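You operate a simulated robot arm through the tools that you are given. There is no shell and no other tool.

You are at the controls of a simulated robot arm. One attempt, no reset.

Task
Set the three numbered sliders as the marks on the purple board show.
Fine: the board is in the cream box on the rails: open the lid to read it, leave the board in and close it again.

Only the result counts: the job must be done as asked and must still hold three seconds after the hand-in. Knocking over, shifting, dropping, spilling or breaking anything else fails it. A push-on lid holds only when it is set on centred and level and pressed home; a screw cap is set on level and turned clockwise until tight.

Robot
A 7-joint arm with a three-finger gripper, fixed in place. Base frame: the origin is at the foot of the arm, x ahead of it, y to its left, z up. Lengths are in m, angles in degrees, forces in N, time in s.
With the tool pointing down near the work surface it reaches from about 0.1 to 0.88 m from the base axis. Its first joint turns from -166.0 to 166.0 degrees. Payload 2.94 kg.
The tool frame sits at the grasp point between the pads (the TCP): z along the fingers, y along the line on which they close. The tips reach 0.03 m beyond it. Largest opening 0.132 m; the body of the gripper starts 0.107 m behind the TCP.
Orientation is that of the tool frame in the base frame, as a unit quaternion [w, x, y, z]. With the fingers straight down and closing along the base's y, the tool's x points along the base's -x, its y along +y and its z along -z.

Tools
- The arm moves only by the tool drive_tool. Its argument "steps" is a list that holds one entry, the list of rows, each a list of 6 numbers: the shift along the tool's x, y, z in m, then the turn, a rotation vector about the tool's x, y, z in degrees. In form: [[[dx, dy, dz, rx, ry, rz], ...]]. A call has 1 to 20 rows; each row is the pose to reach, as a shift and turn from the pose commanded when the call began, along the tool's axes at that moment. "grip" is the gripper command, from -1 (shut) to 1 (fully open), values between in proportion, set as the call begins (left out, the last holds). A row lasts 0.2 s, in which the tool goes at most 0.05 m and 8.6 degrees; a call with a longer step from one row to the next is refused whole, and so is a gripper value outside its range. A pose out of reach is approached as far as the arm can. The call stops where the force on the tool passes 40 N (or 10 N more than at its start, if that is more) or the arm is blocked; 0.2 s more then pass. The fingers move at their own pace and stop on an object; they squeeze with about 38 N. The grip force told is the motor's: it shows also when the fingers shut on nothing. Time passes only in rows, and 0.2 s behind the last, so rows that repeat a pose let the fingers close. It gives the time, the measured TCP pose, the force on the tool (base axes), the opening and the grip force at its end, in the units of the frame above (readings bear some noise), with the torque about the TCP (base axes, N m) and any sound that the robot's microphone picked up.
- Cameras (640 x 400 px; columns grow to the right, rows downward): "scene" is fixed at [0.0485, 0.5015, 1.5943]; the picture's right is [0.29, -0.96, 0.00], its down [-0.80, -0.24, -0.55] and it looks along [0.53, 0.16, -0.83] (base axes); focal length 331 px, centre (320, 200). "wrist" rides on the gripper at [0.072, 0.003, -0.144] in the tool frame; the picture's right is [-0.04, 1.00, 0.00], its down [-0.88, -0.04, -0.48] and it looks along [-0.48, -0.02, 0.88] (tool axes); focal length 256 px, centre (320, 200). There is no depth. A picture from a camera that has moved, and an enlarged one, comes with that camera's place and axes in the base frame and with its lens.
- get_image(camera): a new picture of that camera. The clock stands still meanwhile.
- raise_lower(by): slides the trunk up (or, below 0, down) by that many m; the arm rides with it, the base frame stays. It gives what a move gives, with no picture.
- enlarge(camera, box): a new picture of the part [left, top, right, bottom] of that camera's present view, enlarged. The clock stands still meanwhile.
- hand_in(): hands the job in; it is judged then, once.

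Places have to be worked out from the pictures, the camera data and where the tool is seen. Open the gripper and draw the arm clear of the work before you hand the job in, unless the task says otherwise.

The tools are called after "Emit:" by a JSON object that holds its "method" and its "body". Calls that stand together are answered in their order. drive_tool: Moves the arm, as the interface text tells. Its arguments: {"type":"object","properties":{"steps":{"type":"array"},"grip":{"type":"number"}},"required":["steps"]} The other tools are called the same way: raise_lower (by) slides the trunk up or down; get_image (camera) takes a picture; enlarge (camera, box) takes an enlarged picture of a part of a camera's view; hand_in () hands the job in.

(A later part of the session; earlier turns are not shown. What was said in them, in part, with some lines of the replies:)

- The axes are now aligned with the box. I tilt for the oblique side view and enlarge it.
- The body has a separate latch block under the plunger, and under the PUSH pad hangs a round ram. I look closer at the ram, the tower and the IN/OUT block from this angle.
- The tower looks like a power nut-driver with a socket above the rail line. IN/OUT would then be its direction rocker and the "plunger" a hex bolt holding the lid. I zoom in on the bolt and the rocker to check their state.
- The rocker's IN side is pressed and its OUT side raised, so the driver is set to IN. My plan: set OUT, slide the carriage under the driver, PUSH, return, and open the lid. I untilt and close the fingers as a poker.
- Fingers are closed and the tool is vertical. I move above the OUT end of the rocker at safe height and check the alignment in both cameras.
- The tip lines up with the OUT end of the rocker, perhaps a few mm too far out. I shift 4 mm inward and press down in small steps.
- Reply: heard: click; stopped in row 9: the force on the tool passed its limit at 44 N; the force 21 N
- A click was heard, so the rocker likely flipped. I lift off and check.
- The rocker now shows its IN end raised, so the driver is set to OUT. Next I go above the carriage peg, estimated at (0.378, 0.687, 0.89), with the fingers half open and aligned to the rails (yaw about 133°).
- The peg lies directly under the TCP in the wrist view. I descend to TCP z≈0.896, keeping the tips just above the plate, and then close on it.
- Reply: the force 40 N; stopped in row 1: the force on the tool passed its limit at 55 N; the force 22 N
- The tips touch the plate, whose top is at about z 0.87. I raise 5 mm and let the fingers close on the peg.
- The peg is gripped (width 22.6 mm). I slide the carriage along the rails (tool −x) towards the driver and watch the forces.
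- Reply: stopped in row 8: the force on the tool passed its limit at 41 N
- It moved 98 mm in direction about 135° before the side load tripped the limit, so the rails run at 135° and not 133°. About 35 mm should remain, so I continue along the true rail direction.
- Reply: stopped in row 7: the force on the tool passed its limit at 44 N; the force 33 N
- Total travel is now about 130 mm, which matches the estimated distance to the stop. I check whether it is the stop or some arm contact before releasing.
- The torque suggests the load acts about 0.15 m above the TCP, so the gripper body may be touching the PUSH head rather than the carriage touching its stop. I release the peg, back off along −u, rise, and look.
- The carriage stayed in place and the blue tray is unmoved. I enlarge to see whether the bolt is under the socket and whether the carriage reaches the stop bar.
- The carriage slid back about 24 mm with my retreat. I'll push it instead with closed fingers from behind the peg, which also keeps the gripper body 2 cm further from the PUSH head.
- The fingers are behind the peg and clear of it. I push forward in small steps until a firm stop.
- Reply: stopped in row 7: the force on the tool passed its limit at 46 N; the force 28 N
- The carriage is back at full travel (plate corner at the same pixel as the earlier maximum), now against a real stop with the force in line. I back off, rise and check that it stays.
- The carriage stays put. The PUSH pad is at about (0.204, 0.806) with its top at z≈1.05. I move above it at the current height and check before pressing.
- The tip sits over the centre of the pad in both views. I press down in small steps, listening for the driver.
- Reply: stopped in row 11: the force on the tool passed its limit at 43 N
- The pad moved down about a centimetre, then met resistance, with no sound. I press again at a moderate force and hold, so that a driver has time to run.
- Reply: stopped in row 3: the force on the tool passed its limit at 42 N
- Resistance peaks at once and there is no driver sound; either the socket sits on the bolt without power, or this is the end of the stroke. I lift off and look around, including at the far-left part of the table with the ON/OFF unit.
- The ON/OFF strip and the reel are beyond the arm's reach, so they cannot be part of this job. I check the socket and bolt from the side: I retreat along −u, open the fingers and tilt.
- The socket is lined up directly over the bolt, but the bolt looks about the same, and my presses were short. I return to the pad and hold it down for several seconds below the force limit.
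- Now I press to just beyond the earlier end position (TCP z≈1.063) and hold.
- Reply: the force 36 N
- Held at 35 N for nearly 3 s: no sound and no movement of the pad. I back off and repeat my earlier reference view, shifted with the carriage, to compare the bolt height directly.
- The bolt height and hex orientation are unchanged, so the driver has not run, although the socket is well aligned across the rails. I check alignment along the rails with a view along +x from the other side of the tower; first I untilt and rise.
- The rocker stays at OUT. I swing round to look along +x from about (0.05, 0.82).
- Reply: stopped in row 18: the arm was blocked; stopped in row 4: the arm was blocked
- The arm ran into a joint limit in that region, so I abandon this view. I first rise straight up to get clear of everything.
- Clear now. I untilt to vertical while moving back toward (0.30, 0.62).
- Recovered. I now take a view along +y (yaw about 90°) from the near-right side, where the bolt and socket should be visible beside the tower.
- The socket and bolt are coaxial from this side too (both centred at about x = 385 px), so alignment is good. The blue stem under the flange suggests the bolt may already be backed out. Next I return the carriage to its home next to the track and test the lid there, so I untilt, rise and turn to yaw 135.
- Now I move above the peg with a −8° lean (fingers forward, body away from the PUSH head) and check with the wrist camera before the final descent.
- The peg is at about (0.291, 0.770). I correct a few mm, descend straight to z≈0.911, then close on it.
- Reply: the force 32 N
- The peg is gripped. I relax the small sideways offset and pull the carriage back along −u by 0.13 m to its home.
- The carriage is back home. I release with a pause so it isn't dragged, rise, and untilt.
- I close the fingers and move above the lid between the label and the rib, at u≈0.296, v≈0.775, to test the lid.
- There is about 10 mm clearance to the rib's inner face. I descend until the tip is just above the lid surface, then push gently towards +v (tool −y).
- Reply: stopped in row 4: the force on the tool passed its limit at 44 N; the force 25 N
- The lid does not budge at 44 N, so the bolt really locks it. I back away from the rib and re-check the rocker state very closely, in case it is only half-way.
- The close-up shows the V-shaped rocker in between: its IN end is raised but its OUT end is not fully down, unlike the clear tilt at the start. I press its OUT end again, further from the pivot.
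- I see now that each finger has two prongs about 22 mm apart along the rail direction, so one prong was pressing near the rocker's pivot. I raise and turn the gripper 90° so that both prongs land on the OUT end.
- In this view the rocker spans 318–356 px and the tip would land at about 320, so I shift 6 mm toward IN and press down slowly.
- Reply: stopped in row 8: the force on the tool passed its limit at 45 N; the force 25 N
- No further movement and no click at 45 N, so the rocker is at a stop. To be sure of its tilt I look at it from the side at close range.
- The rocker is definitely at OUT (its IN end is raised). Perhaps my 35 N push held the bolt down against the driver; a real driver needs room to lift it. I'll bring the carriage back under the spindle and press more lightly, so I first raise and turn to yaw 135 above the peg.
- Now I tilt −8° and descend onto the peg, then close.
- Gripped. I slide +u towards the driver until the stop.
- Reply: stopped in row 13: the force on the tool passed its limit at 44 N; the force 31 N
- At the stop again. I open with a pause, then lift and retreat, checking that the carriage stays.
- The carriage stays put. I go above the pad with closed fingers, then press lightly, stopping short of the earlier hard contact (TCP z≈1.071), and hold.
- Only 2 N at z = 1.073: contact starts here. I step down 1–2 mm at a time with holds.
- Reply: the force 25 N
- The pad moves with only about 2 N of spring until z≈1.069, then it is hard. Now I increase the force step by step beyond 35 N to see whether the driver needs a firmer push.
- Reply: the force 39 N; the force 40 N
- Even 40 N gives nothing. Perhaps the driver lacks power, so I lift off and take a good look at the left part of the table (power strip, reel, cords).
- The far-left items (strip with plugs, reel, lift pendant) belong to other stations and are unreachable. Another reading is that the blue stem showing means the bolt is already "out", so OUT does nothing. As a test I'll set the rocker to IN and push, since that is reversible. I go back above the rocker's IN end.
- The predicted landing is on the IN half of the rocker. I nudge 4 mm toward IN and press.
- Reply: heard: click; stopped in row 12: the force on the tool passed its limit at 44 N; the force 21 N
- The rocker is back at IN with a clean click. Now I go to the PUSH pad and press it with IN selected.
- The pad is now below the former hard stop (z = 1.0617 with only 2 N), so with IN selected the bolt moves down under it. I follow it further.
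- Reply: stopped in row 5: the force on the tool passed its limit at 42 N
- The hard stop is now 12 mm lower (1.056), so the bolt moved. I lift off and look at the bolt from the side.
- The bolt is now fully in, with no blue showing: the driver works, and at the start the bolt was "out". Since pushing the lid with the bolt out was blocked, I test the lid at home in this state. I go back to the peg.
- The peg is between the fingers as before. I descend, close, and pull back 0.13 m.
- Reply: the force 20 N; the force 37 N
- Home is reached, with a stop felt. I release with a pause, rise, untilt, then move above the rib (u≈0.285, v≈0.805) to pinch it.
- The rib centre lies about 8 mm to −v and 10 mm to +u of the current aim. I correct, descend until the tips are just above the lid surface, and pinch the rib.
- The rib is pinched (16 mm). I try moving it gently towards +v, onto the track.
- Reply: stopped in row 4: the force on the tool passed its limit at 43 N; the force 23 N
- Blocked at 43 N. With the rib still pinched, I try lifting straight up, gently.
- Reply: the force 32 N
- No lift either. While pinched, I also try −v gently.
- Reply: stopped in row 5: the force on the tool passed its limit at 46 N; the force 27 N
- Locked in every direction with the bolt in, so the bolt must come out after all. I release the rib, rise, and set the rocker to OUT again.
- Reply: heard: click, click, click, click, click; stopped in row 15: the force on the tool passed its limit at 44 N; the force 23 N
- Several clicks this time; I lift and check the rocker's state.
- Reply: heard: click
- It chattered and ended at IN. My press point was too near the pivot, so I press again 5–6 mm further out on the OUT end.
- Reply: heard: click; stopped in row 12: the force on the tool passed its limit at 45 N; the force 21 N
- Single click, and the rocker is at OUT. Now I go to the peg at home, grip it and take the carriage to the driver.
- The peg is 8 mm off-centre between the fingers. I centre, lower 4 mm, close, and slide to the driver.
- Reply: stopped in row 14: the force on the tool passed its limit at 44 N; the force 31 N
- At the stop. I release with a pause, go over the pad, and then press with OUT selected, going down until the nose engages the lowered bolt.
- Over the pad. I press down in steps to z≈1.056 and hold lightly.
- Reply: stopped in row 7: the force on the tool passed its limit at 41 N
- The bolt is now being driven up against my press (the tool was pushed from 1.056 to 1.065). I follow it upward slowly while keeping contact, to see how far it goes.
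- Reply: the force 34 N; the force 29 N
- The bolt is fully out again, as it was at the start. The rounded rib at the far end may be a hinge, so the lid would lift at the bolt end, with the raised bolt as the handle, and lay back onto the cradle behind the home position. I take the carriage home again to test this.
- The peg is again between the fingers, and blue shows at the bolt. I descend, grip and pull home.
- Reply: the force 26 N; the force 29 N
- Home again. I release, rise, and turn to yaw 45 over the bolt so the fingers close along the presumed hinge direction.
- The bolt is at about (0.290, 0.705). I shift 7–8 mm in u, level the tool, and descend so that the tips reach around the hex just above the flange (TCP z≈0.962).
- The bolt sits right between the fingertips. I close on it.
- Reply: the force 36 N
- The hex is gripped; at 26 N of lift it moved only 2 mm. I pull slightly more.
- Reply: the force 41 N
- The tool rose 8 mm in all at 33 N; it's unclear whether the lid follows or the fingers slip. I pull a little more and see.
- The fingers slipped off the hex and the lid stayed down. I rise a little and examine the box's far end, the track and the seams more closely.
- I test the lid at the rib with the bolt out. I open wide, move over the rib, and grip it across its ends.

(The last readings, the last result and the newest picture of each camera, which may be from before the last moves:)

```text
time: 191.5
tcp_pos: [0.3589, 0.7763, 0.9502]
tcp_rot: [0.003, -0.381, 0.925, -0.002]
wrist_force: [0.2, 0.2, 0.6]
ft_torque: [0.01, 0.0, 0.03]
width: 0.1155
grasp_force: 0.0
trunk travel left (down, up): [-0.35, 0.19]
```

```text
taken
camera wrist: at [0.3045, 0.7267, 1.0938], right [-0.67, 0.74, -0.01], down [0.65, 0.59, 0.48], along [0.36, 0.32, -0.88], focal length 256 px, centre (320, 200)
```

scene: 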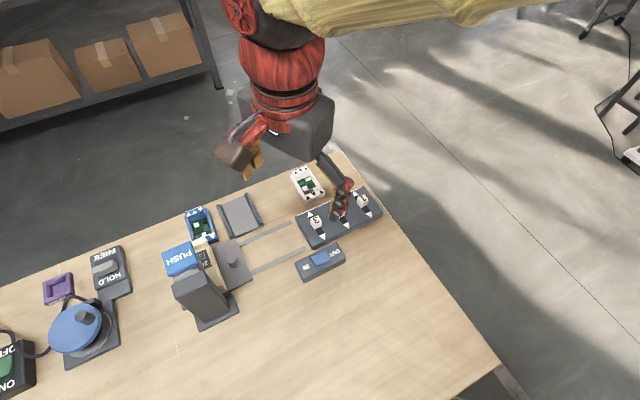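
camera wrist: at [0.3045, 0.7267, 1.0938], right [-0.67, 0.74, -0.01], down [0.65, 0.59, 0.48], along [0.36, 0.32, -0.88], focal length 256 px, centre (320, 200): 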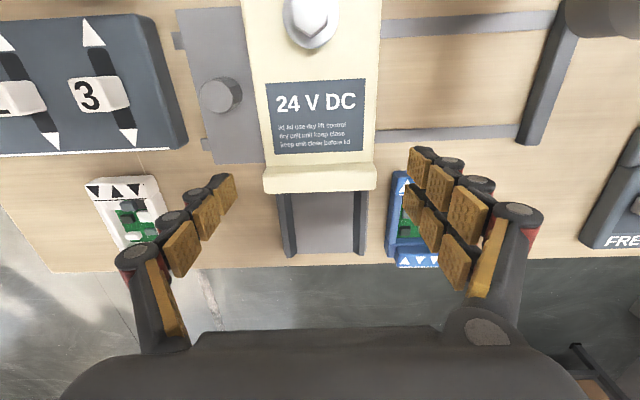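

The rib is between the fingertips. I close on its ends.

Emit:
{"method": "drive_tool", "body": {"grip": -0.3, "steps": [[[0, 0, 0, 0, 0, 0], [0, 0, 0, 0, 0, 0], [0, 0, 0, 0, 0, 0], [0, 0, 0, 0, 0, 0], [0, 0, 0, 0, 0, 0]]]}}

Emit:
{"method": "drive_tool", "body": {"steps": [[[-0.003, 0, 0, 0, 0, 0], [-0.006, 0, 0, 0, 0, 0], [-0.009, 0, 0, 0, 0, 0], [-0.012, 0, 0, 0, 0, 0]]]}}

Emit:
{"method": "get_image", "body": {"camera": "wrist"}}

```text
time: 192.7
tcp_pos: [0.3587, 0.7761, 0.9506]
tcp_rot: [0.004, -0.382, 0.924, -0.003]
wrist_force: [0.9, 0.0, 1.2]
ft_torque: [-0.49, -0.19, 0.08]
width: 0.0776
grasp_force: 38.9
trunk travel left (down, up): [-0.35, 0.19]
```

```text
time: 193.5
tcp_pos: [0.3595, 0.7778, 0.9506]
tcp_rot: [-0.002, -0.382, 0.924, -0.007]
wrist_force: [-12.3, -11.4, 15.6]
ft_torque: [-1.16, 0.98, 0.23]
width: 0.0778
grasp_force: 45.1
trunk travel left (down, up): [-0.35, 0.19]
stopped in row 3: the force on the tool passed its limit at 42 N (the readings are from after the stop); the commanded pose is now the measured one
```

```text
taken
camera wrist: at [0.3059, 0.7291, 1.095], right [-0.67, 0.74, -0.01], down [0.65, 0.6, 0.47], along [0.35, 0.31, -0.88], focal length 256 px, centre (320, 200)
```

wrist: 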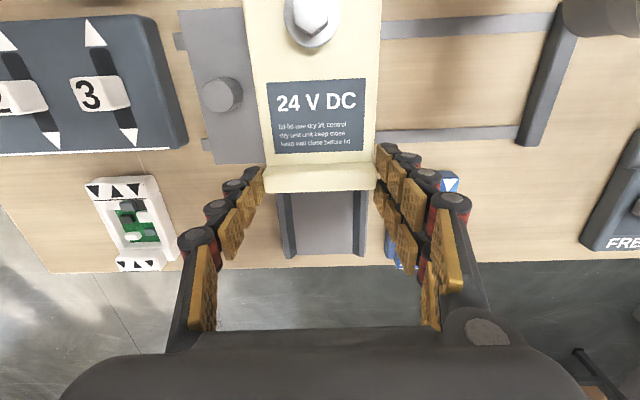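

+v is blocked again. I try lifting at the rib, then −v.

Emit:
{"method": "drive_tool", "body": {"steps": [[[0.001, 0, -0.002, 0, 0, 0], [0.001, 0, -0.004, 0, 0, 0], [0.001, 0, -0.006, 0, 0, 0], [0.001, 0, -0.008, 0, 0, 0]]]}}

Emit:
{"method": "drive_tool", "body": {"steps": [[[0.003, 0, 0.003, 0, 0, 0], [0.006, 0, 0.004, 0, 0, 0], [0.009, 0, 0.004, 0, 0, 0], [0.012, 0, 0.004, 0, 0, 0], [0.015, 0, 0.004, 0, 0, 0]]]}}

Emit:
{"method": "get_image", "body": {"camera": "wrist"}}

```text
time: 194.5
tcp_pos: [0.3607, 0.7767, 0.9499]
tcp_rot: [-0.004, -0.381, 0.924, -0.008]
wrist_force: [-11.8, -5.9, -21.2]
ft_torque: [1.19, -0.06, 0.07]
width: 0.0774
grasp_force: 45.1
trunk travel left (down, up): [-0.35, 0.19]
```

```text
time: 195.7
tcp_pos: [0.3516, 0.7684, 0.9505]
tcp_rot: [-0.001, -0.381, 0.924, -0.007]
wrist_force: [-0.6, 1.8, -18.7]
ft_torque: [1.08, -0.82, 0.02]
width: 0.0774
grasp_force: 44.6
trunk travel left (down, up): [-0.35, 0.19]
```

```text
taken
camera wrist: at [0.2976, 0.7203, 1.0951], right [-0.67, 0.74, -0.01], down [0.65, 0.6, 0.47], along [0.35, 0.31, -0.88], focal length 256 px, centre (320, 200)
```

wrist: 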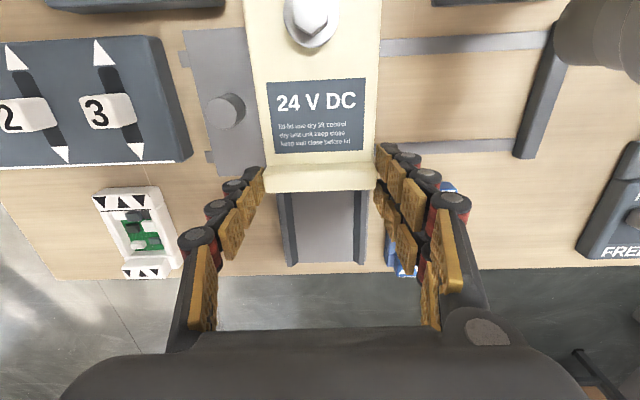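

−v works: the lid slid 12 mm towards me with almost no resistance. The lid opens toward the near side, so I continue sliding it by another 50 mm.

Emit:
{"method": "drive_tool", "body": {"steps": [[[0, 0, 0.003, 0, 0, 0], [0.01, 0, 0.003, 0, 0, 0], [0.02, 0, 0.003, 0, 0, 0], [0.03, 0, 0.003, 0, 0, 0], [0.04, 0, 0.003, 0, 0, 0], [0.05, 0, 0.003, 0, 0, 0], [0.05, 0, 0.003, 0, 0, 0]]]}}

Emit:
{"method": "get_image", "body": {"camera": "wrist"}}

Emit:
{"method": "enlarge", "body": {"camera": "scene", "box": [210, 185, 300, 285]}}

```text
time: 197.3
tcp_pos: [0.3143, 0.7333, 0.9503]
tcp_rot: [0.0, -0.381, 0.925, -0.006]
wrist_force: [1.9, -1.2, 5.3]
ft_torque: [-0.23, -0.28, -0.4]
width: 0.0774
grasp_force: 44.9
trunk travel left (down, up): [-0.35, 0.19]
```

```text
taken
camera wrist: at [0.2616, 0.685, 1.0949], right [-0.67, 0.74, -0.01], down [0.65, 0.6, 0.47], along [0.35, 0.31, -0.88], focal length 256 px, centre (320, 200)
```

wrist: 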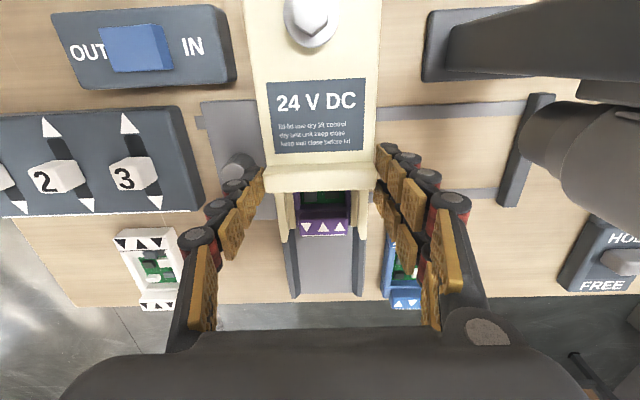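

```text
4.00 times, centred on (255, 235) of scene
camera zoom: at [0.0485, 0.5015, 1.5943], right [0.29, -0.96, 0.0], down [-0.8, -0.24, -0.55], along [0.53, 0.16, -0.83], focal length 1325 px, centre (580, 60)
```

zoom: 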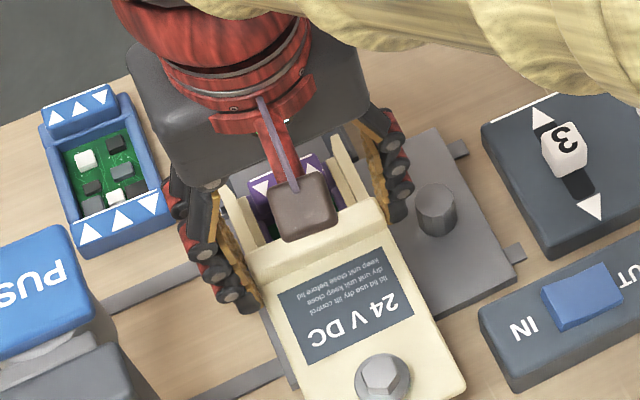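

The purple board inside is visible. I enlarge its marks.

Emit:
{"method": "enlarge", "body": {"camera": "wrist", "box": [285, 180, 370, 245]}}

Emit:
{"method": "enlarge", "body": {"camera": "wrist", "box": [110, 220, 190, 320]}}

Emit:
{"method": "enlarge", "body": {"camera": "wrist", "box": [0, 90, 210, 230]}}

```text
6.15 times, centred on (328, 212) of wrist
camera zoom: at [0.2616, 0.685, 1.0949], right [-0.67, 0.74, -0.01], down [0.65, 0.6, 0.47], along [0.35, 0.31, -0.88], focal length 1575 px, centre (274, 123)
```

zoom: 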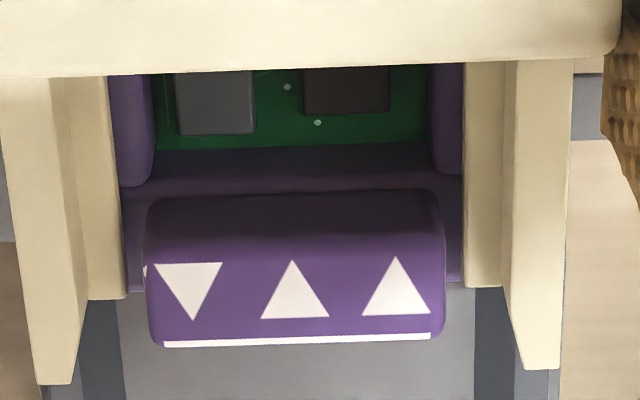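

```text
4.00 times, centred on (150, 270) of wrist
camera zoom: at [0.2616, 0.685, 1.0949], right [-0.67, 0.74, -0.01], down [0.65, 0.6, 0.47], along [0.35, 0.31, -0.88], focal length 1024 px, centre (1000, -80)
```

zoom: 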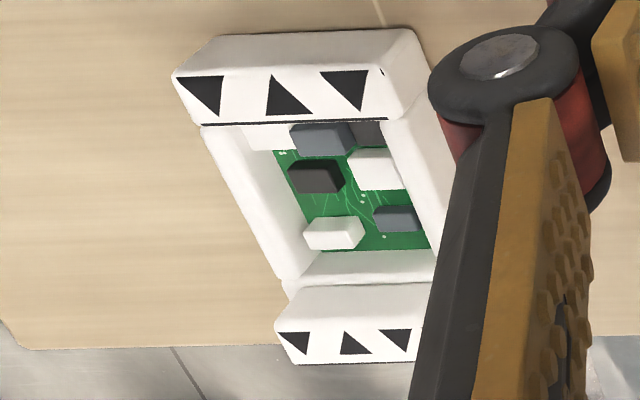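

```text
2.86 times, centred on (105, 160) of wrist
camera zoom: at [0.2616, 0.685, 1.0949], right [-0.67, 0.74, -0.01], down [0.65, 0.6, 0.47], along [0.35, 0.31, -0.88], focal length 731 px, centre (934, 314)
```

zoom: 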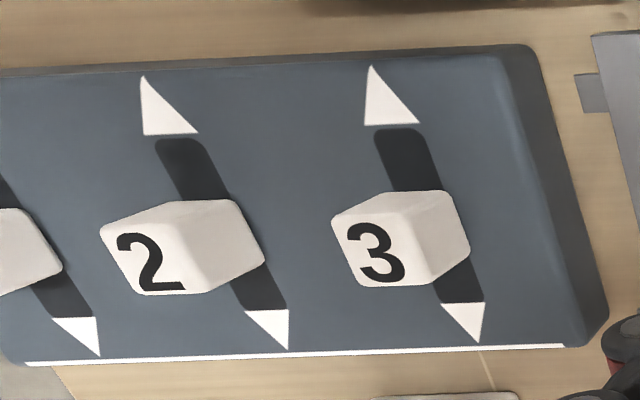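

The far flange shows ▽ △ △ over an underline on the +v side, and the slider panel's white line is also on +v with 1-2-3 in the same left-to-right order. I check the small white speck at the flange's left end and the scene view for a cross-check.

Emit:
{"method": "enlarge", "body": {"camera": "wrist", "box": [300, 208, 348, 240]}}

Emit:
{"method": "enlarge", "body": {"camera": "scene", "box": [235, 210, 275, 245]}}

Emit:
{"method": "enlarge", "body": {"camera": "wrist", "box": [380, 230, 430, 310]}}

```text
12.50 times, centred on (324, 224) of wrist
camera zoom: at [0.2616, 0.685, 1.0949], right [-0.67, 0.74, -0.01], down [0.65, 0.6, 0.47], along [0.35, 0.31, -0.88], focal length 3200 px, centre (270, -100)
```

zoom: 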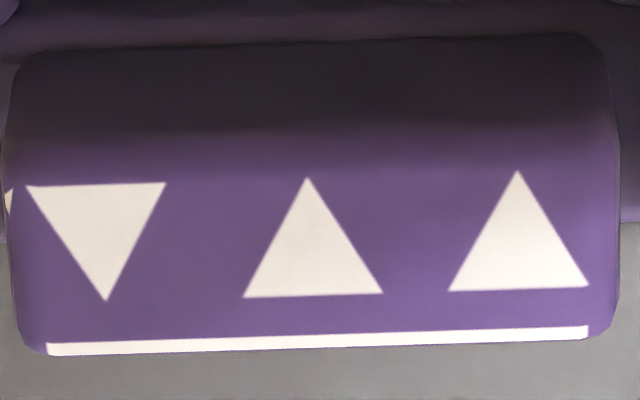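

```text
11.43 times, centred on (255, 228) of scene
camera zoom: at [0.0485, 0.5015, 1.5943], right [0.29, -0.96, 0.0], down [-0.8, -0.24, -0.55], along [0.53, 0.16, -0.83], focal length 3786 px, centre (1063, -114)
```

zoom: 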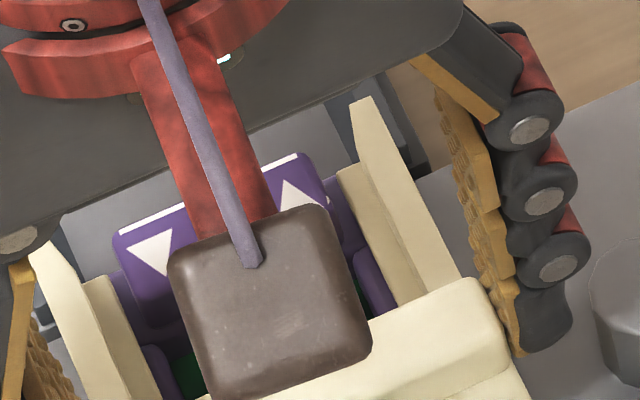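

```text
5.00 times, centred on (405, 270) of wrist
camera zoom: at [0.2616, 0.685, 1.0949], right [-0.67, 0.74, -0.01], down [0.65, 0.6, 0.47], along [0.35, 0.31, -0.88], focal length 1280 px, centre (-105, -150)
```

zoom: 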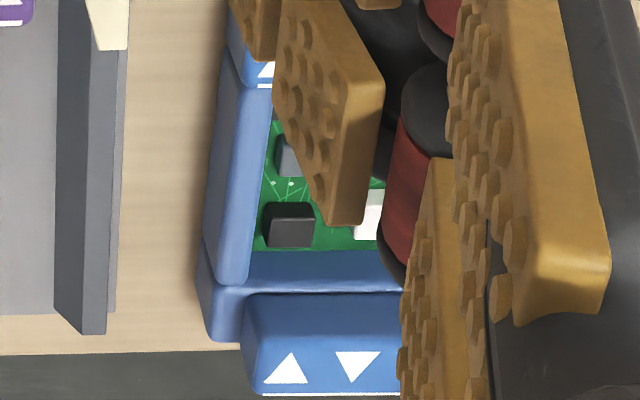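

Reading: slider 1 points toward the line (+v), sliders 2 and 3 point away (−v). Now I close the lid again, sliding it back +v until it stops.

Emit:
{"method": "drive_tool", "body": {"steps": [[[-0.01, 0, 0, 0, 0, 0], [-0.02, 0, 0, 0, 0, 0], [-0.03, 0, 0, 0, 0, 0], [-0.04, 0, 0, 0, 0, 0], [-0.05, 0, 0, 0, 0, 0], [-0.056, 0, 0, 0, 0, 0], [-0.06, 0, 0, 0, 0, 0], [-0.064, 0, 0, 0, 0, 0], [-0.067, 0, 0, 0, 0, 0], [-0.07, 0, 0, 0, 0, 0]]]}}

Emit:
{"method": "get_image", "body": {"camera": "wrist"}}

```text
time: 199.6
tcp_pos: [0.3588, 0.778, 0.9504]
tcp_rot: [-0.005, -0.382, 0.924, -0.008]
wrist_force: [-12.9, -13.2, 17.0]
ft_torque: [-1.12, 1.04, 0.17]
width: 0.0778
grasp_force: 45.1
trunk travel left (down, up): [-0.35, 0.19]
stopped in row 10: the force on the tool passed its limit at 41 N (the readings are from after the stop); the commanded pose is now the measured one
```

```text
taken
camera wrist: at [0.3067, 0.7307, 1.0953], right [-0.68, 0.74, -0.01], down [0.65, 0.6, 0.46], along [0.35, 0.3, -0.89], focal length 256 px, centre (320, 200)
```

wrist: 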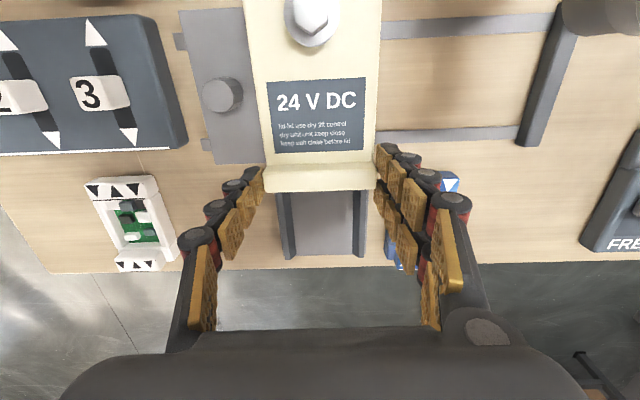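

The lid is back at its closed position (same spot as before, 41 N stop). I release it and rise to check.

Emit:
{"method": "drive_tool", "body": {"grip": 0.6, "steps": [[[0, 0, 0, 0, 0, 0], [0, 0, 0, 0, 0, 0], [0, 0, 0, 0, 0, 0], [0, 0, 0, 0, 0, 0], [0, 0, -0.02, 0, 0, 0], [0, 0, -0.06, 0, 0, 0], [0, 0, -0.1, 0, 0, 0], [0, 0, -0.12, 0, 0, 0], [0, 0, -0.12, 0, 0, 0]]]}}

Emit:
{"method": "drive_tool", "body": {"steps": [[[0.03, -0.03, 0, 0, 0, 0], [0.06, -0.06, 0, 0, 0, 0], [0.08, -0.09, 0, 0, 0, 0], [0.1, -0.12, 0, 0, 0, 0], [0.1, -0.12, 0, 0, 0, 0]]]}}

Emit:
{"method": "get_image", "body": {"camera": "wrist"}}

Emit:
{"method": "enlarge", "body": {"camera": "scene", "box": [210, 160, 390, 290]}}

```text
time: 201.6
tcp_pos: [0.362, 0.7828, 1.0664]
tcp_rot: [-0.005, -0.382, 0.924, -0.009]
wrist_force: [-0.3, -0.9, 0.0]
ft_torque: [0.0, 0.01, -0.02]
width: 0.1057
grasp_force: 0.1
trunk travel left (down, up): [-0.35, 0.19]
```

```text
time: 202.8
tcp_pos: [0.376, 0.6268, 1.0689]
tcp_rot: [-0.005, -0.382, 0.924, -0.009]
wrist_force: [0.8, 0.7, 0.7]
ft_torque: [-0.01, 0.02, 0.0]
width: 0.1055
grasp_force: 0.0
trunk travel left (down, up): [-0.35, 0.19]
```

```text
taken
camera wrist: at [0.3233, 0.5796, 1.2147], right [-0.67, 0.74, -0.01], down [0.65, 0.6, 0.46], along [0.35, 0.3, -0.89], focal length 256 px, centre (320, 200)
```

wrist: 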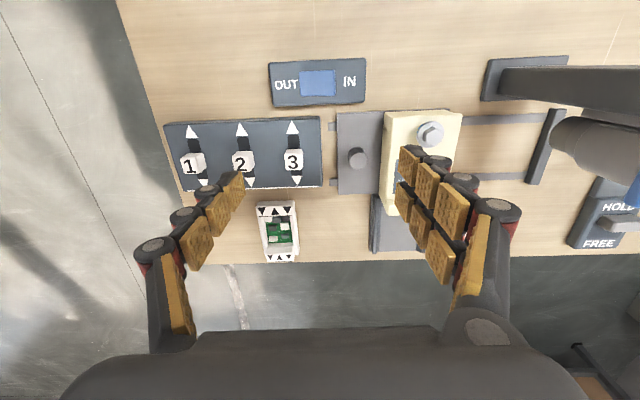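

```text
3.08 times, centred on (300, 225) of scene
camera zoom: at [0.0485, 0.5015, 1.5943], right [0.29, -0.96, 0.0], down [-0.8, -0.24, -0.55], along [0.53, 0.16, -0.83], focal length 1019 px, centre (382, 123)
```

zoom: 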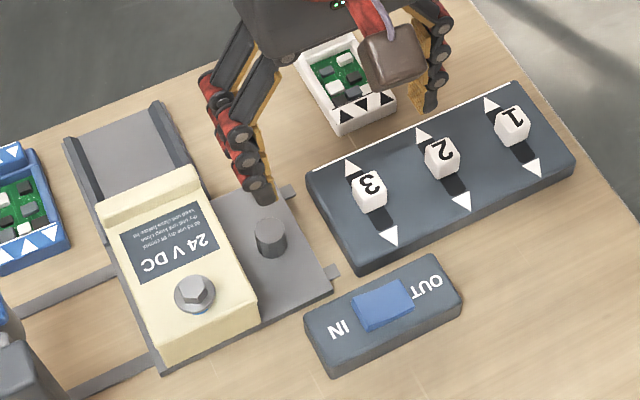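

The lid is closed and the board still inside. Knobs 1, 2, 3 are near (0.516, 0.530), (0.471, 0.576), (0.426, 0.621). I start with slider 3: I move above it with fingers opening along u.

Emit:
{"method": "drive_tool", "body": {"grip": -0.15, "steps": [[[-0.016, -0.02, 0, 0, 0, 0], [-0.031, -0.0396, 0, 0, 0, 0], [-0.031, -0.0396, 0.03, 0, 0, 0], [-0.031, -0.0396, 0.06, 0, 0, 0], [-0.031, -0.0396, 0.09, 0, 0, 0], [-0.031, -0.0396, 0.1, 0, 0, 0], [-0.031, -0.0396, 0.1, 0, 0, 0]]]}}

Emit:
{"method": "get_image", "body": {"camera": "wrist"}}

Emit:
{"method": "enlarge", "body": {"camera": "scene", "box": [280, 160, 390, 260]}}

```text
time: 204.4
tcp_pos: [0.4271, 0.6187, 0.9708]
tcp_rot: [-0.003, -0.381, 0.924, -0.008]
wrist_force: [0.2, -0.1, -0.6]
ft_torque: [0.07, -0.02, 0.02]
width: 0.0565
grasp_force: 0.1
trunk travel left (down, up): [-0.35, 0.19]
```

```text
taken
camera wrist: at [0.3734, 0.5704, 1.1151], right [-0.67, 0.74, -0.01], down [0.65, 0.6, 0.46], along [0.35, 0.3, -0.89], focal length 256 px, centre (320, 200)
```

wrist: 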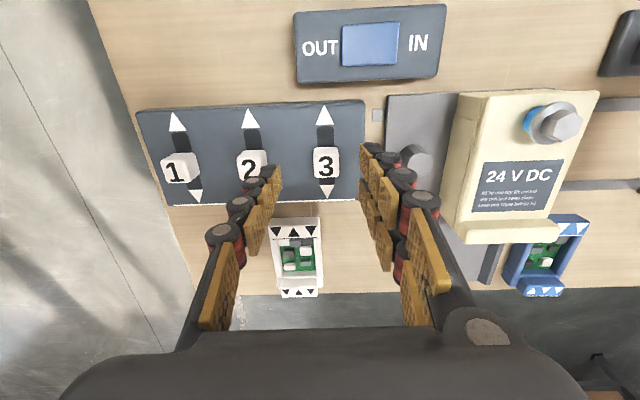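

```text
4.00 times, centred on (335, 210) of scene
camera zoom: at [0.0485, 0.5015, 1.5943], right [0.29, -0.96, 0.0], down [-0.8, -0.24, -0.55], along [0.53, 0.16, -0.83], focal length 1325 px, centre (260, 160)
```

zoom: 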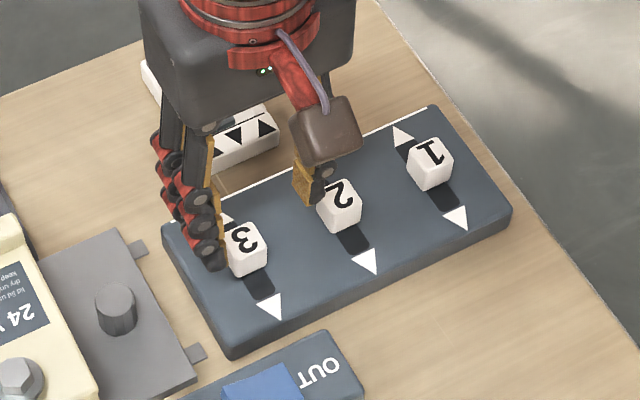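

Knob 3 is 5 mm to +u of the finger centre. I correct, descend to z≈0.928, and close on it.

Emit:
{"method": "drive_tool", "body": {"steps": [[[-0.003, 0.005, 0.015, 0, 0, 0], [-0.003, 0.005, 0.03, 0, 0, 0], [-0.003, 0.005, 0.039, 0, 0, 0], [-0.003, 0.005, 0.043, 0, 0, 0], [-0.003, 0.005, 0.043, 0, 0, 0]]]}}

Emit:
{"method": "drive_tool", "body": {"grip": -0.9, "steps": [[[0, 0, 0, 0, 0, 0], [0, 0, 0, 0, 0, 0], [0, 0, 0, 0, 0, 0], [0, 0, 0, 0, 0, 0]]]}}

Emit:
{"method": "get_image", "body": {"camera": "wrist"}}

```text
time: 205.6
tcp_pos: [0.4246, 0.6231, 0.9272]
tcp_rot: [-0.004, -0.382, 0.924, -0.009]
wrist_force: [-0.9, 0.1, -0.7]
ft_torque: [0.0, 0.02, 0.05]
width: 0.0558
grasp_force: 0.1
trunk travel left (down, up): [-0.35, 0.19]
```

```text
time: 206.6
tcp_pos: [0.4235, 0.6227, 0.9263]
tcp_rot: [-0.004, -0.382, 0.924, -0.009]
wrist_force: [-1.3, 0.8, 0.0]
ft_torque: [0.05, -0.07, 0.15]
width: 0.0219
grasp_force: 30.0
trunk travel left (down, up): [-0.35, 0.19]
```

```text
taken
camera wrist: at [0.3721, 0.5759, 1.0717], right [-0.67, 0.74, -0.01], down [0.65, 0.6, 0.46], along [0.35, 0.3, -0.89], focal length 256 px, centre (320, 200)
```

wrist: 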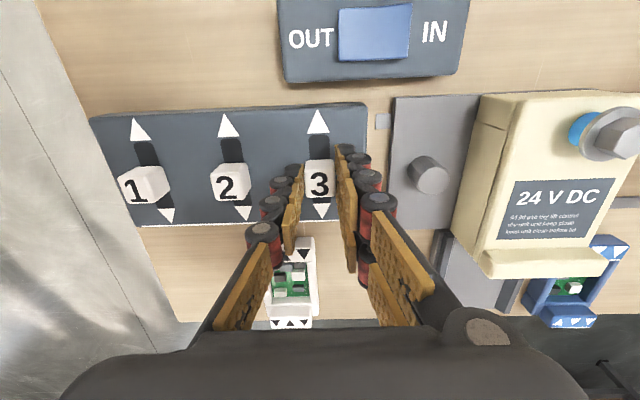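

Knob 3 is gripped (22 mm). I slide it −v, away from the line, until its end stop.

Emit:
{"method": "drive_tool", "body": {"steps": [[[0.004, 0, 0, 0, 0, 0], [0.008, 0, 0, 0, 0, 0], [0.012, 0, 0, 0, 0, 0], [0.015, 0, 0, 0, 0, 0], [0.018, 0, 0, 0, 0, 0], [0.021, 0, 0, 0, 0, 0], [0.024, 0, 0, 0, 0, 0], [0.027, 0, 0, 0, 0, 0], [0.03, 0, 0, 0, 0, 0], [0.033, 0, 0, 0, 0, 0]]]}}

Emit:
{"method": "get_image", "body": {"camera": "wrist"}}

```text
time: 208.2
tcp_pos: [0.4139, 0.6108, 0.9265]
tcp_rot: [0.001, -0.382, 0.924, -0.005]
wrist_force: [16.0, 9.8, -18.8]
ft_torque: [1.07, -1.07, 0.15]
width: 0.0216
grasp_force: 44.7
trunk travel left (down, up): [-0.35, 0.19]
stopped in row 8: the force on the tool passed its limit at 43 N (the readings are from after the stop); the commanded pose is now the measured one
```

```text
taken
camera wrist: at [0.3591, 0.5625, 1.071], right [-0.67, 0.74, -0.01], down [0.65, 0.6, 0.47], along [0.36, 0.31, -0.88], focal length 256 px, centre (320, 200)
```

wrist: 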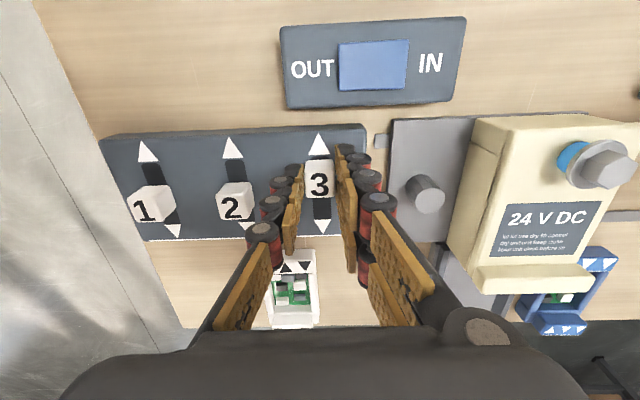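

Knob 3 moved 15 mm and hit its end stop. I release, rise, and move over knob 2.

Emit:
{"method": "drive_tool", "body": {"grip": -0.15, "steps": [[[0, 0, 0, 0, 0, 0], [0, 0, 0, 0, 0, 0], [0, 0, 0, 0, 0, 0], [0, 0, -0.02, 0, 0, 0], [0, 0, -0.045, 0, 0, 0], [-0.008, -0.03, -0.045, 0, 0, 0], [-0.0155, -0.0635, -0.045, 0, 0, 0], [-0.0155, -0.0635, -0.045, 0, 0, 0]]]}}

Emit:
{"method": "get_image", "body": {"camera": "wrist"}}

```text
time: 210.0
tcp_pos: [0.468, 0.5741, 0.9741]
tcp_rot: [0.0, -0.381, 0.925, -0.005]
wrist_force: [0.9, 0.7, -0.6]
ft_torque: [0.0, -0.02, -0.02]
width: 0.0564
grasp_force: 0.1
trunk travel left (down, up): [-0.35, 0.19]
```

```text
taken
camera wrist: at [0.4134, 0.5262, 1.1186], right [-0.67, 0.74, -0.01], down [0.65, 0.6, 0.47], along [0.36, 0.31, -0.88], focal length 256 px, centre (320, 200)
```

wrist: 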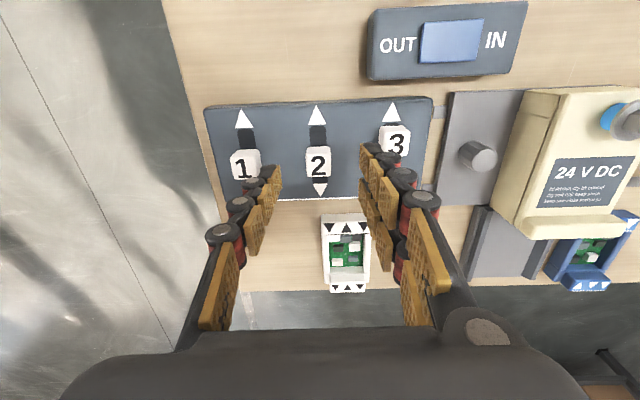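

Knob 3 is at its near end, and knob 2 is centred between the fingers. I descend, close, and slide it −v.

Emit:
{"method": "drive_tool", "body": {"steps": [[[-0.003, 0, 0.02, 0, 0, 0], [-0.003, 0, 0.04, 0, 0, 0], [-0.003, 0, 0.0475, 0, 0, 0], [-0.003, 0, 0.0475, 0, 0, 0]]]}}

Emit:
{"method": "drive_tool", "body": {"grip": -0.9, "steps": [[[0, 0, 0, 0, 0, 0], [0, 0, 0, 0, 0, 0], [0, 0, 0, 0, 0, 0], [0, 0, 0, 0, 0, 0]]]}}

Emit:
{"method": "drive_tool", "body": {"steps": [[[0.004, 0, 0, 0, 0, 0], [0.008, 0, 0, 0, 0, 0], [0.012, 0, 0, 0, 0, 0], [0.015, 0, 0, 0, 0, 0], [0.018, 0, 0, 0, 0, 0], [0.021, 0, 0, 0, 0, 0], [0.024, 0, 0, 0, 0, 0], [0.027, 0, 0, 0, 0, 0], [0.03, 0, 0, 0, 0, 0], [0.033, 0, 0, 0, 0, 0]]]}}

Emit:
{"method": "get_image", "body": {"camera": "wrist"}}

```text
time: 211.0
tcp_pos: [0.4687, 0.5774, 0.9269]
tcp_rot: [0.001, -0.382, 0.924, -0.006]
wrist_force: [-1.0, 0.4, -0.5]
ft_torque: [-0.03, 0.01, 0.0]
width: 0.0563
grasp_force: 0.2
trunk travel left (down, up): [-0.35, 0.19]
```

```text
time: 212.0
tcp_pos: [0.4689, 0.5751, 0.927]
tcp_rot: [0.001, -0.381, 0.925, -0.006]
wrist_force: [10.2, -9.9, -1.4]
ft_torque: [-0.16, -0.48, 0.09]
width: 0.0217
grasp_force: 29.9
trunk travel left (down, up): [-0.35, 0.19]
```

```text
time: 213.4
tcp_pos: [0.4583, 0.5641, 0.927]
tcp_rot: [0.003, -0.382, 0.924, -0.005]
wrist_force: [21.3, 0.7, -16.0]
ft_torque: [0.68, -1.3, 0.21]
width: 0.0217
grasp_force: 45.0
trunk travel left (down, up): [-0.35, 0.19]
stopped in row 6: the force on the tool passed its limit at 42 N (the readings are from after the stop); the commanded pose is now the measured one
```

```text
taken
camera wrist: at [0.4043, 0.5146, 1.07], right [-0.67, 0.74, -0.01], down [0.65, 0.6, 0.48], along [0.36, 0.32, -0.88], focal length 256 px, centre (320, 200)
```

wrist: 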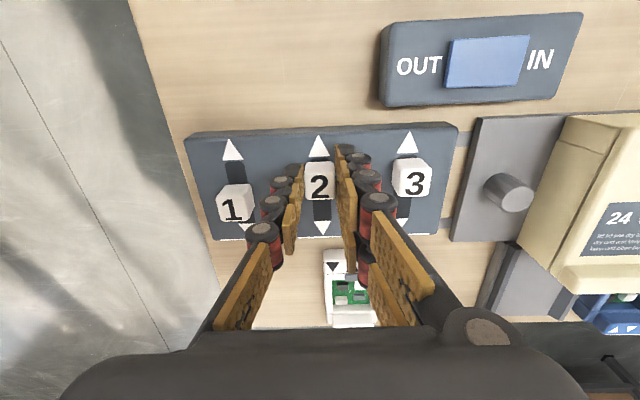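

Knob 2 is level with knob 3 at the near end. I release, rise, and move over knob 1.

Emit:
{"method": "drive_tool", "body": {"grip": -0.15, "steps": [[[0, 0, 0, 0, 0, 0], [0, 0, 0, 0, 0, 0], [0, 0, 0, 0, 0, 0], [0, 0, -0.02, 0, 0, 0], [0, 0, -0.045, 0, 0, 0], [-0.008, -0.03, -0.045, 0, 0, 0], [-0.0155, -0.0645, -0.045, 0, 0, 0], [-0.0155, -0.0645, -0.045, 0, 0, 0]]]}}

Emit:
{"method": "get_image", "body": {"camera": "wrist"}}

```text
time: 215.2
tcp_pos: [0.5126, 0.5277, 0.9749]
tcp_rot: [0.003, -0.383, 0.924, -0.006]
wrist_force: [-0.2, 0.5, 0.0]
ft_torque: [0.01, -0.02, 0.0]
width: 0.0559
grasp_force: 0.1
trunk travel left (down, up): [-0.35, 0.19]
```

```text
taken
camera wrist: at [0.4588, 0.4791, 1.119], right [-0.67, 0.74, -0.01], down [0.65, 0.6, 0.48], along [0.36, 0.32, -0.88], focal length 256 px, centre (320, 200)
```

wrist: 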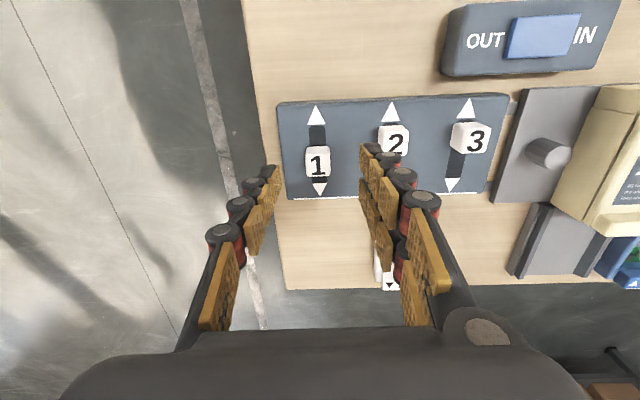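

Knob 1 is centred. I descend, grip it, and slide it +v, toward the line.

Emit:
{"method": "drive_tool", "body": {"steps": [[[-0.003, -0.001, 0.02, 0, 0, 0], [-0.003, -0.001, 0.04, 0, 0, 0], [-0.003, -0.001, 0.0475, 0, 0, 0], [-0.003, -0.001, 0.0475, 0, 0, 0]]]}}

Emit:
{"method": "drive_tool", "body": {"grip": -0.9, "steps": [[[0, 0, 0, 0, 0, 0], [0, 0, 0, 0, 0, 0], [0, 0, 0, 0, 0, 0], [0, 0, 0, 0, 0, 0]]]}}

Emit:
{"method": "drive_tool", "body": {"steps": [[[-0.004, 0, 0, 0, 0, 0], [-0.008, 0, 0, 0, 0, 0], [-0.012, 0, 0, 0, 0, 0], [-0.015, 0, 0, 0, 0, 0], [-0.018, 0, 0, 0, 0, 0], [-0.021, 0, 0, 0, 0, 0], [-0.024, 0, 0, 0, 0, 0], [-0.027, 0, 0, 0, 0, 0], [-0.03, 0, 0, 0, 0, 0], [-0.033, 0, 0, 0, 0, 0]]]}}

Emit:
{"method": "get_image", "body": {"camera": "wrist"}}

```text
time: 216.2
tcp_pos: [0.516, 0.5277, 0.9274]
tcp_rot: [0.003, -0.381, 0.924, -0.005]
wrist_force: [-1.0, -0.3, 0.2]
ft_torque: [0.0, -0.01, -0.02]
width: 0.056
grasp_force: 0.0
trunk travel left (down, up): [-0.35, 0.19]
```

```text
time: 217.2
tcp_pos: [0.5166, 0.5283, 0.9267]
tcp_rot: [0.003, -0.381, 0.924, -0.004]
wrist_force: [2.9, -3.1, -0.8]
ft_torque: [-0.07, -0.14, 0.11]
width: 0.0219
grasp_force: 30.2
trunk travel left (down, up): [-0.35, 0.19]
```

```text
time: 218.9
tcp_pos: [0.528, 0.5404, 0.9262]
tcp_rot: [-0.003, -0.381, 0.925, -0.008]
wrist_force: [-3.9, -17.8, 17.9]
ft_torque: [-1.29, 0.88, 0.15]
width: 0.0215
grasp_force: 44.8
trunk travel left (down, up): [-0.35, 0.19]
stopped in row 8: the force on the tool passed its limit at 43 N (the readings are from after the stop); the commanded pose is now the measured one
```

```text
taken
camera wrist: at [0.4753, 0.4925, 1.0718], right [-0.67, 0.74, -0.01], down [0.65, 0.6, 0.47], along [0.35, 0.31, -0.88], focal length 256 px, centre (320, 200)
```

wrist: 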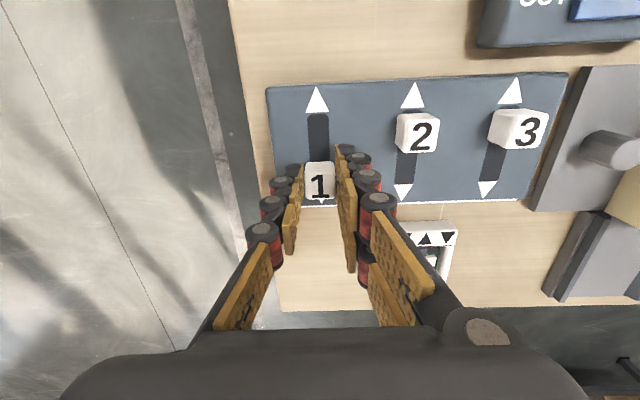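

Knob 1 is at its far (line) end. I release and rise, then restore the driver's rocker to its original IN position.

Emit:
{"method": "drive_tool", "body": {"grip": -0.15, "steps": [[[0, 0, 0, 0, 0, 0], [0, 0, 0, 0, 0, 0], [0, 0, 0, 0, 0, 0], [0, 0, -0.02, 0, 0, 0], [0, 0, -0.06, 0, 0, 0], [0, 0, -0.1, 0, 0, 0], [0, 0, -0.13, 0, 0, 0], [0, 0, -0.13, 0, 0, 0]]]}}

Emit:
{"method": "drive_tool", "body": {"grip": -1, "steps": [[[0.02, 0.036, 0, 0, 0, 0], [0.04, 0.072, 0, 0, 0, 0], [0.06, 0.108, 0, 0, 0, 0], [0.08, 0.144, 0, 0, 0, 0], [0.1, 0.1786, 0, 0, 0, 0], [0.1, 0.1786, 0, 0, 0, 0]]]}}

Emit:
{"method": "get_image", "body": {"camera": "wrist"}}

Emit:
{"method": "enlarge", "body": {"camera": "scene", "box": [280, 160, 400, 260]}}

```text
time: 220.7
tcp_pos: [0.529, 0.5456, 1.053]
tcp_rot: [-0.003, -0.381, 0.925, -0.008]
wrist_force: [-0.3, 0.7, 0.1]
ft_torque: [0.01, -0.03, 0.03]
width: 0.0559
grasp_force: 0.0
trunk travel left (down, up): [-0.35, 0.19]
```

```text
time: 222.1
tcp_pos: [0.3332, 0.6022, 1.052]
tcp_rot: [-0.002, -0.381, 0.925, -0.008]
wrist_force: [0.2, 0.7, -0.2]
ft_torque: [-0.01, -0.02, 0.01]
width: 0.0
grasp_force: 28.5
trunk travel left (down, up): [-0.35, 0.19]
```

```text
taken
camera wrist: at [0.2807, 0.5534, 1.1969], right [-0.67, 0.74, -0.01], down [0.65, 0.6, 0.47], along [0.35, 0.31, -0.88], focal length 256 px, centre (320, 200)
```

wrist: 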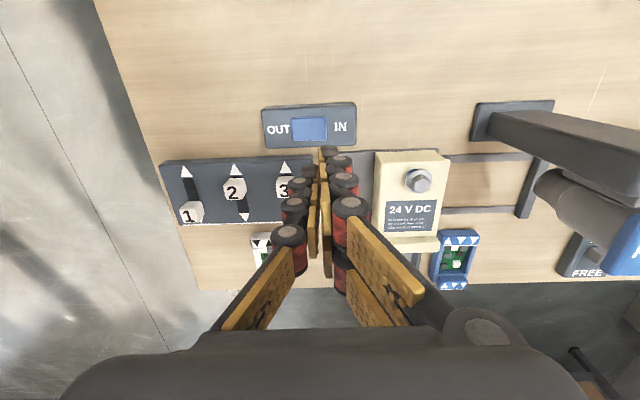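

```text
4.00 times, centred on (340, 210) of scene
camera zoom: at [0.0485, 0.5015, 1.5943], right [0.29, -0.96, 0.0], down [-0.8, -0.24, -0.55], along [0.53, 0.16, -0.83], focal length 1325 px, centre (240, 160)
```

zoom: 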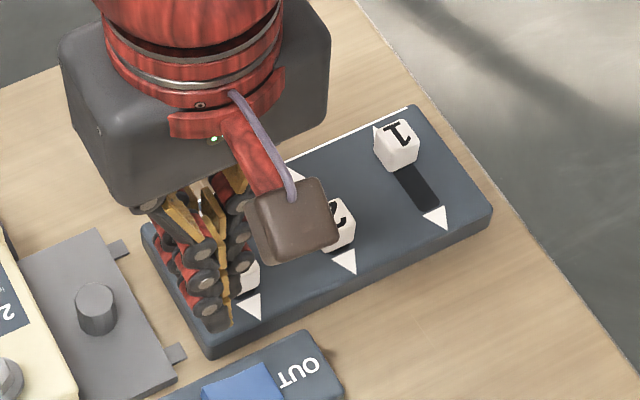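

The landing point lies on the IN half of the rocker. I press it down.

Emit:
{"method": "drive_tool", "body": {"steps": [[[0.003, 0.002, 0.04, 0, 0, 0], [0.003, 0.002, 0.08, 0, 0, 0], [0.003, 0.002, 0.105, 0, 0, 0], [0.003, 0.002, 0.112, 0, 0, 0], [0.003, 0.002, 0.117, 0, 0, 0], [0.003, 0.002, 0.121, 0, 0, 0], [0.003, 0.002, 0.125, 0, 0, 0], [0.003, 0.002, 0.129, 0, 0, 0], [0.003, 0.002, 0.133, 0, 0, 0], [0.003, 0.002, 0.137, 0, 0, 0]]]}}

Emit:
{"method": "drive_tool", "body": {"steps": [[[0, 0, -0.03, 0, 0, 0], [0, 0, -0.07, 0, 0, 0], [0, 0, -0.11, 0, 0, 0], [0.04, 0, -0.13, 0, 0, 0], [0.08, 0, -0.15, 0, 0, 0], [0.12, 0, -0.17, 0, 0, 0], [0.16, 0, -0.19, 0, 0, 0], [0.16, 0, -0.19, 0, 0, 0]]]}}

Emit:
{"method": "get_image", "body": {"camera": "scene"}}

Emit:
{"method": "enlarge", "body": {"camera": "scene", "box": [200, 160, 400, 290]}}

Emit:
{"method": "enlarge", "body": {"camera": "scene", "box": [290, 235, 350, 285]}}

```text
time: 224.3
tcp_pos: [0.3289, 0.6004, 0.9235]
tcp_rot: [0.0, -0.382, 0.924, -0.005]
wrist_force: [-4.7, -5.5, 17.1]
ft_torque: [-0.24, 0.0, -0.01]
width: 0.0002
grasp_force: 29.1
trunk travel left (down, up): [-0.35, 0.19]
heard: click
stopped in row 10: the force on the tool passed its limit at 42 N (the readings are from after the stop); the commanded pose is now the measured one
```

```text
time: 226.1
tcp_pos: [0.2163, 0.4911, 1.112]
tcp_rot: [0.0, -0.381, 0.924, -0.006]
wrist_force: [0.2, 0.1, 0.0]
ft_torque: [-0.02, 0.04, 0.03]
width: 0.0001
grasp_force: 28.5
trunk travel left (down, up): [-0.35, 0.19]
```

```text
taken
```

scene: 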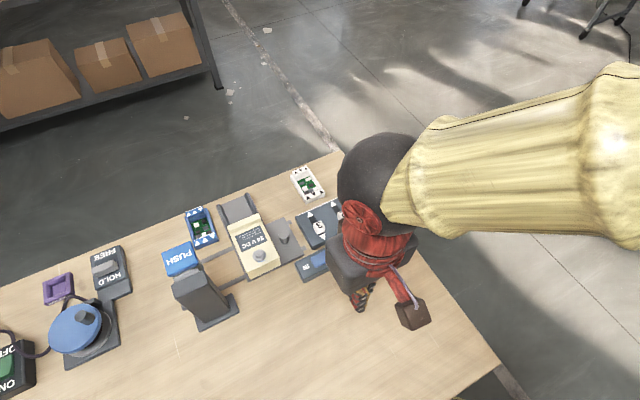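

```text
3.08 times, centred on (300, 225) of scene
camera zoom: at [0.0485, 0.5015, 1.5943], right [0.29, -0.96, 0.0], down [-0.8, -0.24, -0.55], along [0.53, 0.16, -0.83], focal length 1019 px, centre (382, 123)
```

zoom: 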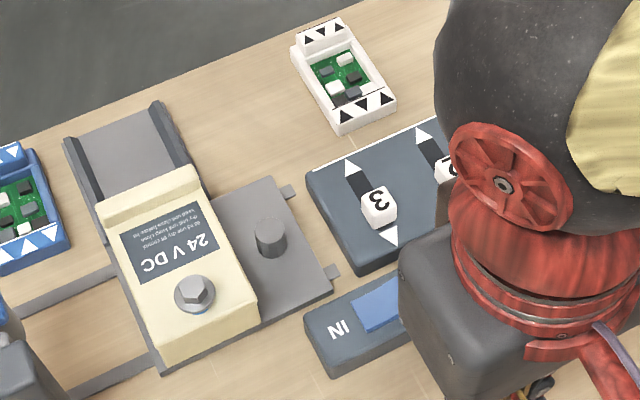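

```text
8.00 times, centred on (320, 260) of scene
camera zoom: at [0.0485, 0.5015, 1.5943], right [0.29, -0.96, 0.0], down [-0.8, -0.24, -0.55], along [0.53, 0.16, -0.83], focal length 2650 px, centre (320, -280)
```

zoom: 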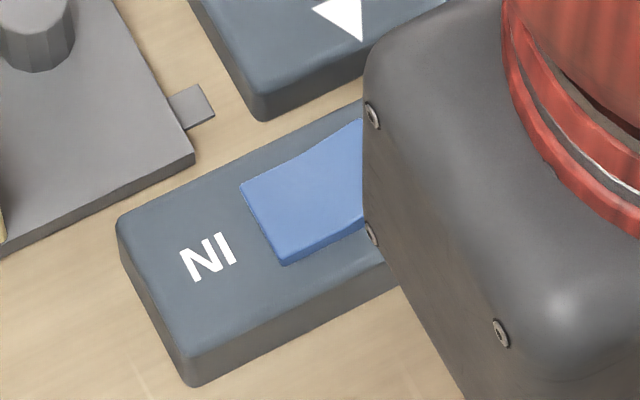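

The rocker is back at IN. I move the arm well clear, open the gripper, and do a final check of everything.

Emit:
{"method": "drive_tool", "body": {"grip": 1, "steps": [[[0.011, -0.038, -0.01, 0, 0, 0], [0.022, -0.076, -0.02, 0, 0, 0], [0.033, -0.114, -0.03, 0, 0, 0], [0.044, -0.152, -0.04, 0, 0, 0], [0.055, -0.19, -0.04, 0, 0, 0], [0.065, -0.228, -0.04, 0, 0, 0], [0.0757, -0.265, -0.04, 0, 0, 0], [0.0757, -0.265, -0.04, 0, 0, 0]]]}}

Emit:
{"method": "get_image", "body": {"camera": "scene"}}

Emit:
{"method": "enlarge", "body": {"camera": "scene", "box": [160, 150, 400, 300]}}

Emit:
{"method": "enlarge", "body": {"camera": "scene", "box": [280, 155, 400, 230]}}

Emit:
{"method": "enlarge", "body": {"camera": "scene", "box": [210, 180, 330, 285]}}

```text
time: 227.9
tcp_pos: [0.3474, 0.2485, 1.156]
tcp_rot: [0.0, -0.382, 0.924, -0.006]
wrist_force: [0.5, -0.2, -0.4]
ft_torque: [-0.01, -0.02, -0.01]
width: 0.1284
grasp_force: 0.1
trunk travel left (down, up): [-0.35, 0.19]
```

```text
taken
```

scene: 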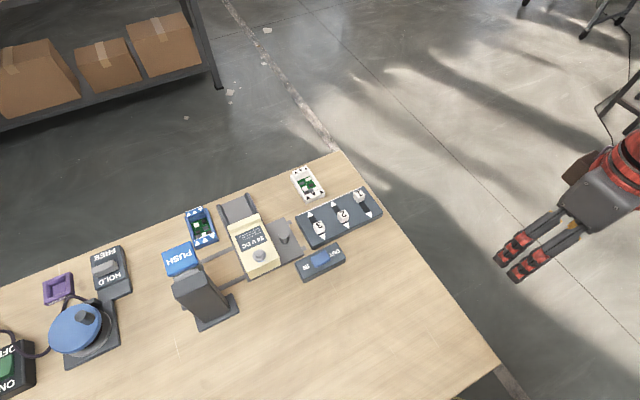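

```text
2.67 times, centred on (280, 225) of scene
camera zoom: at [0.0485, 0.5015, 1.5943], right [0.29, -0.96, 0.0], down [-0.8, -0.24, -0.55], along [0.53, 0.16, -0.83], focal length 883 px, centre (427, 133)
```

zoom: 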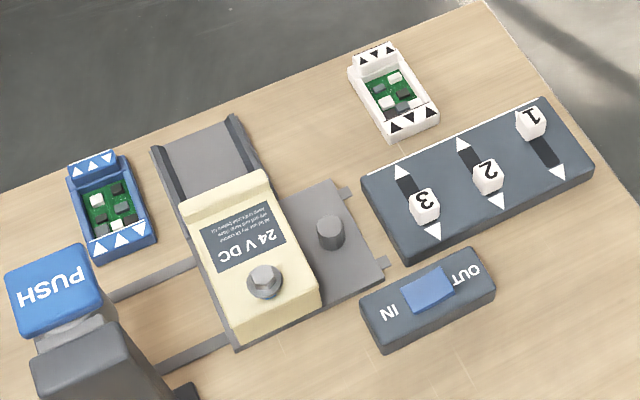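

```text
5.33 times, centred on (340, 192) of scene
camera zoom: at [0.0485, 0.5015, 1.5943], right [0.29, -0.96, 0.0], down [-0.8, -0.24, -0.55], along [0.53, 0.16, -0.83], focal length 1767 px, centre (213, 240)
```

zoom: 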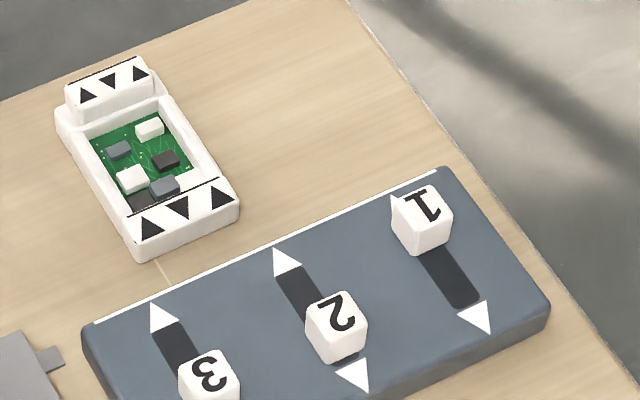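

```text
3.81 times, centred on (270, 232) of scene
camera zoom: at [0.0485, 0.5015, 1.5943], right [0.29, -0.96, 0.0], down [-0.8, -0.24, -0.55], along [0.53, 0.16, -0.83], focal length 1262 px, centre (510, 76)
```

zoom: 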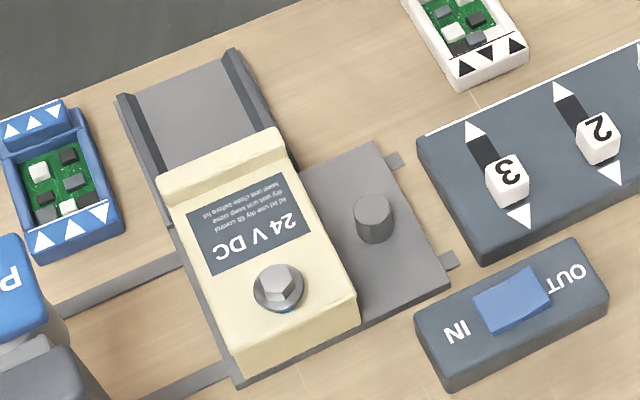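

Box, carriage, rocker and trays all match their starting positions, and the lid is closed with the board inside. The sliders read: 1 toward the line, 2 and 3 away from it, as marked. The gripper is open and clear, so I hand in.

Emit:
{"method": "hand_in", "body": {}}

```text
The job is handed in.
```

I set the sliders to match the purple board and handed the job in. I haven't seen the verdict yet.

- **Marks:** the board's far flange reads ▽ △ △, left to right, above its underline. The slider panel has the same line on the same side and the same 1‑2‑3 order. The near-flange marks stayed under the lid, so I read only the far set.
- **Sliders:** 1 is at the end toward the panel's white line. 2 and 3 are at the end away from it. Each was pushed to its stop.
- **Box:** the lid slides toward the arm's side. I opened it about 6 cm to read the board, left the board in, and slid the lid back to its stop.
- **Restored:** the carriage is back home, the rocker is back at IN, and the hex bolt on the lid is raised as it was at the start. In the last picture everything but the sliders is where it began.

While working out how the lid opened, I flipped the IN/OUT rocker and ran the carriage under the driver. I also drove the bolt in and back out, and pushed and pulled on the lid with up to about 45 N. None of that turned out to be needed: the bolt was already out and the lid was free to slide. I saw no damage from it in the pictures.
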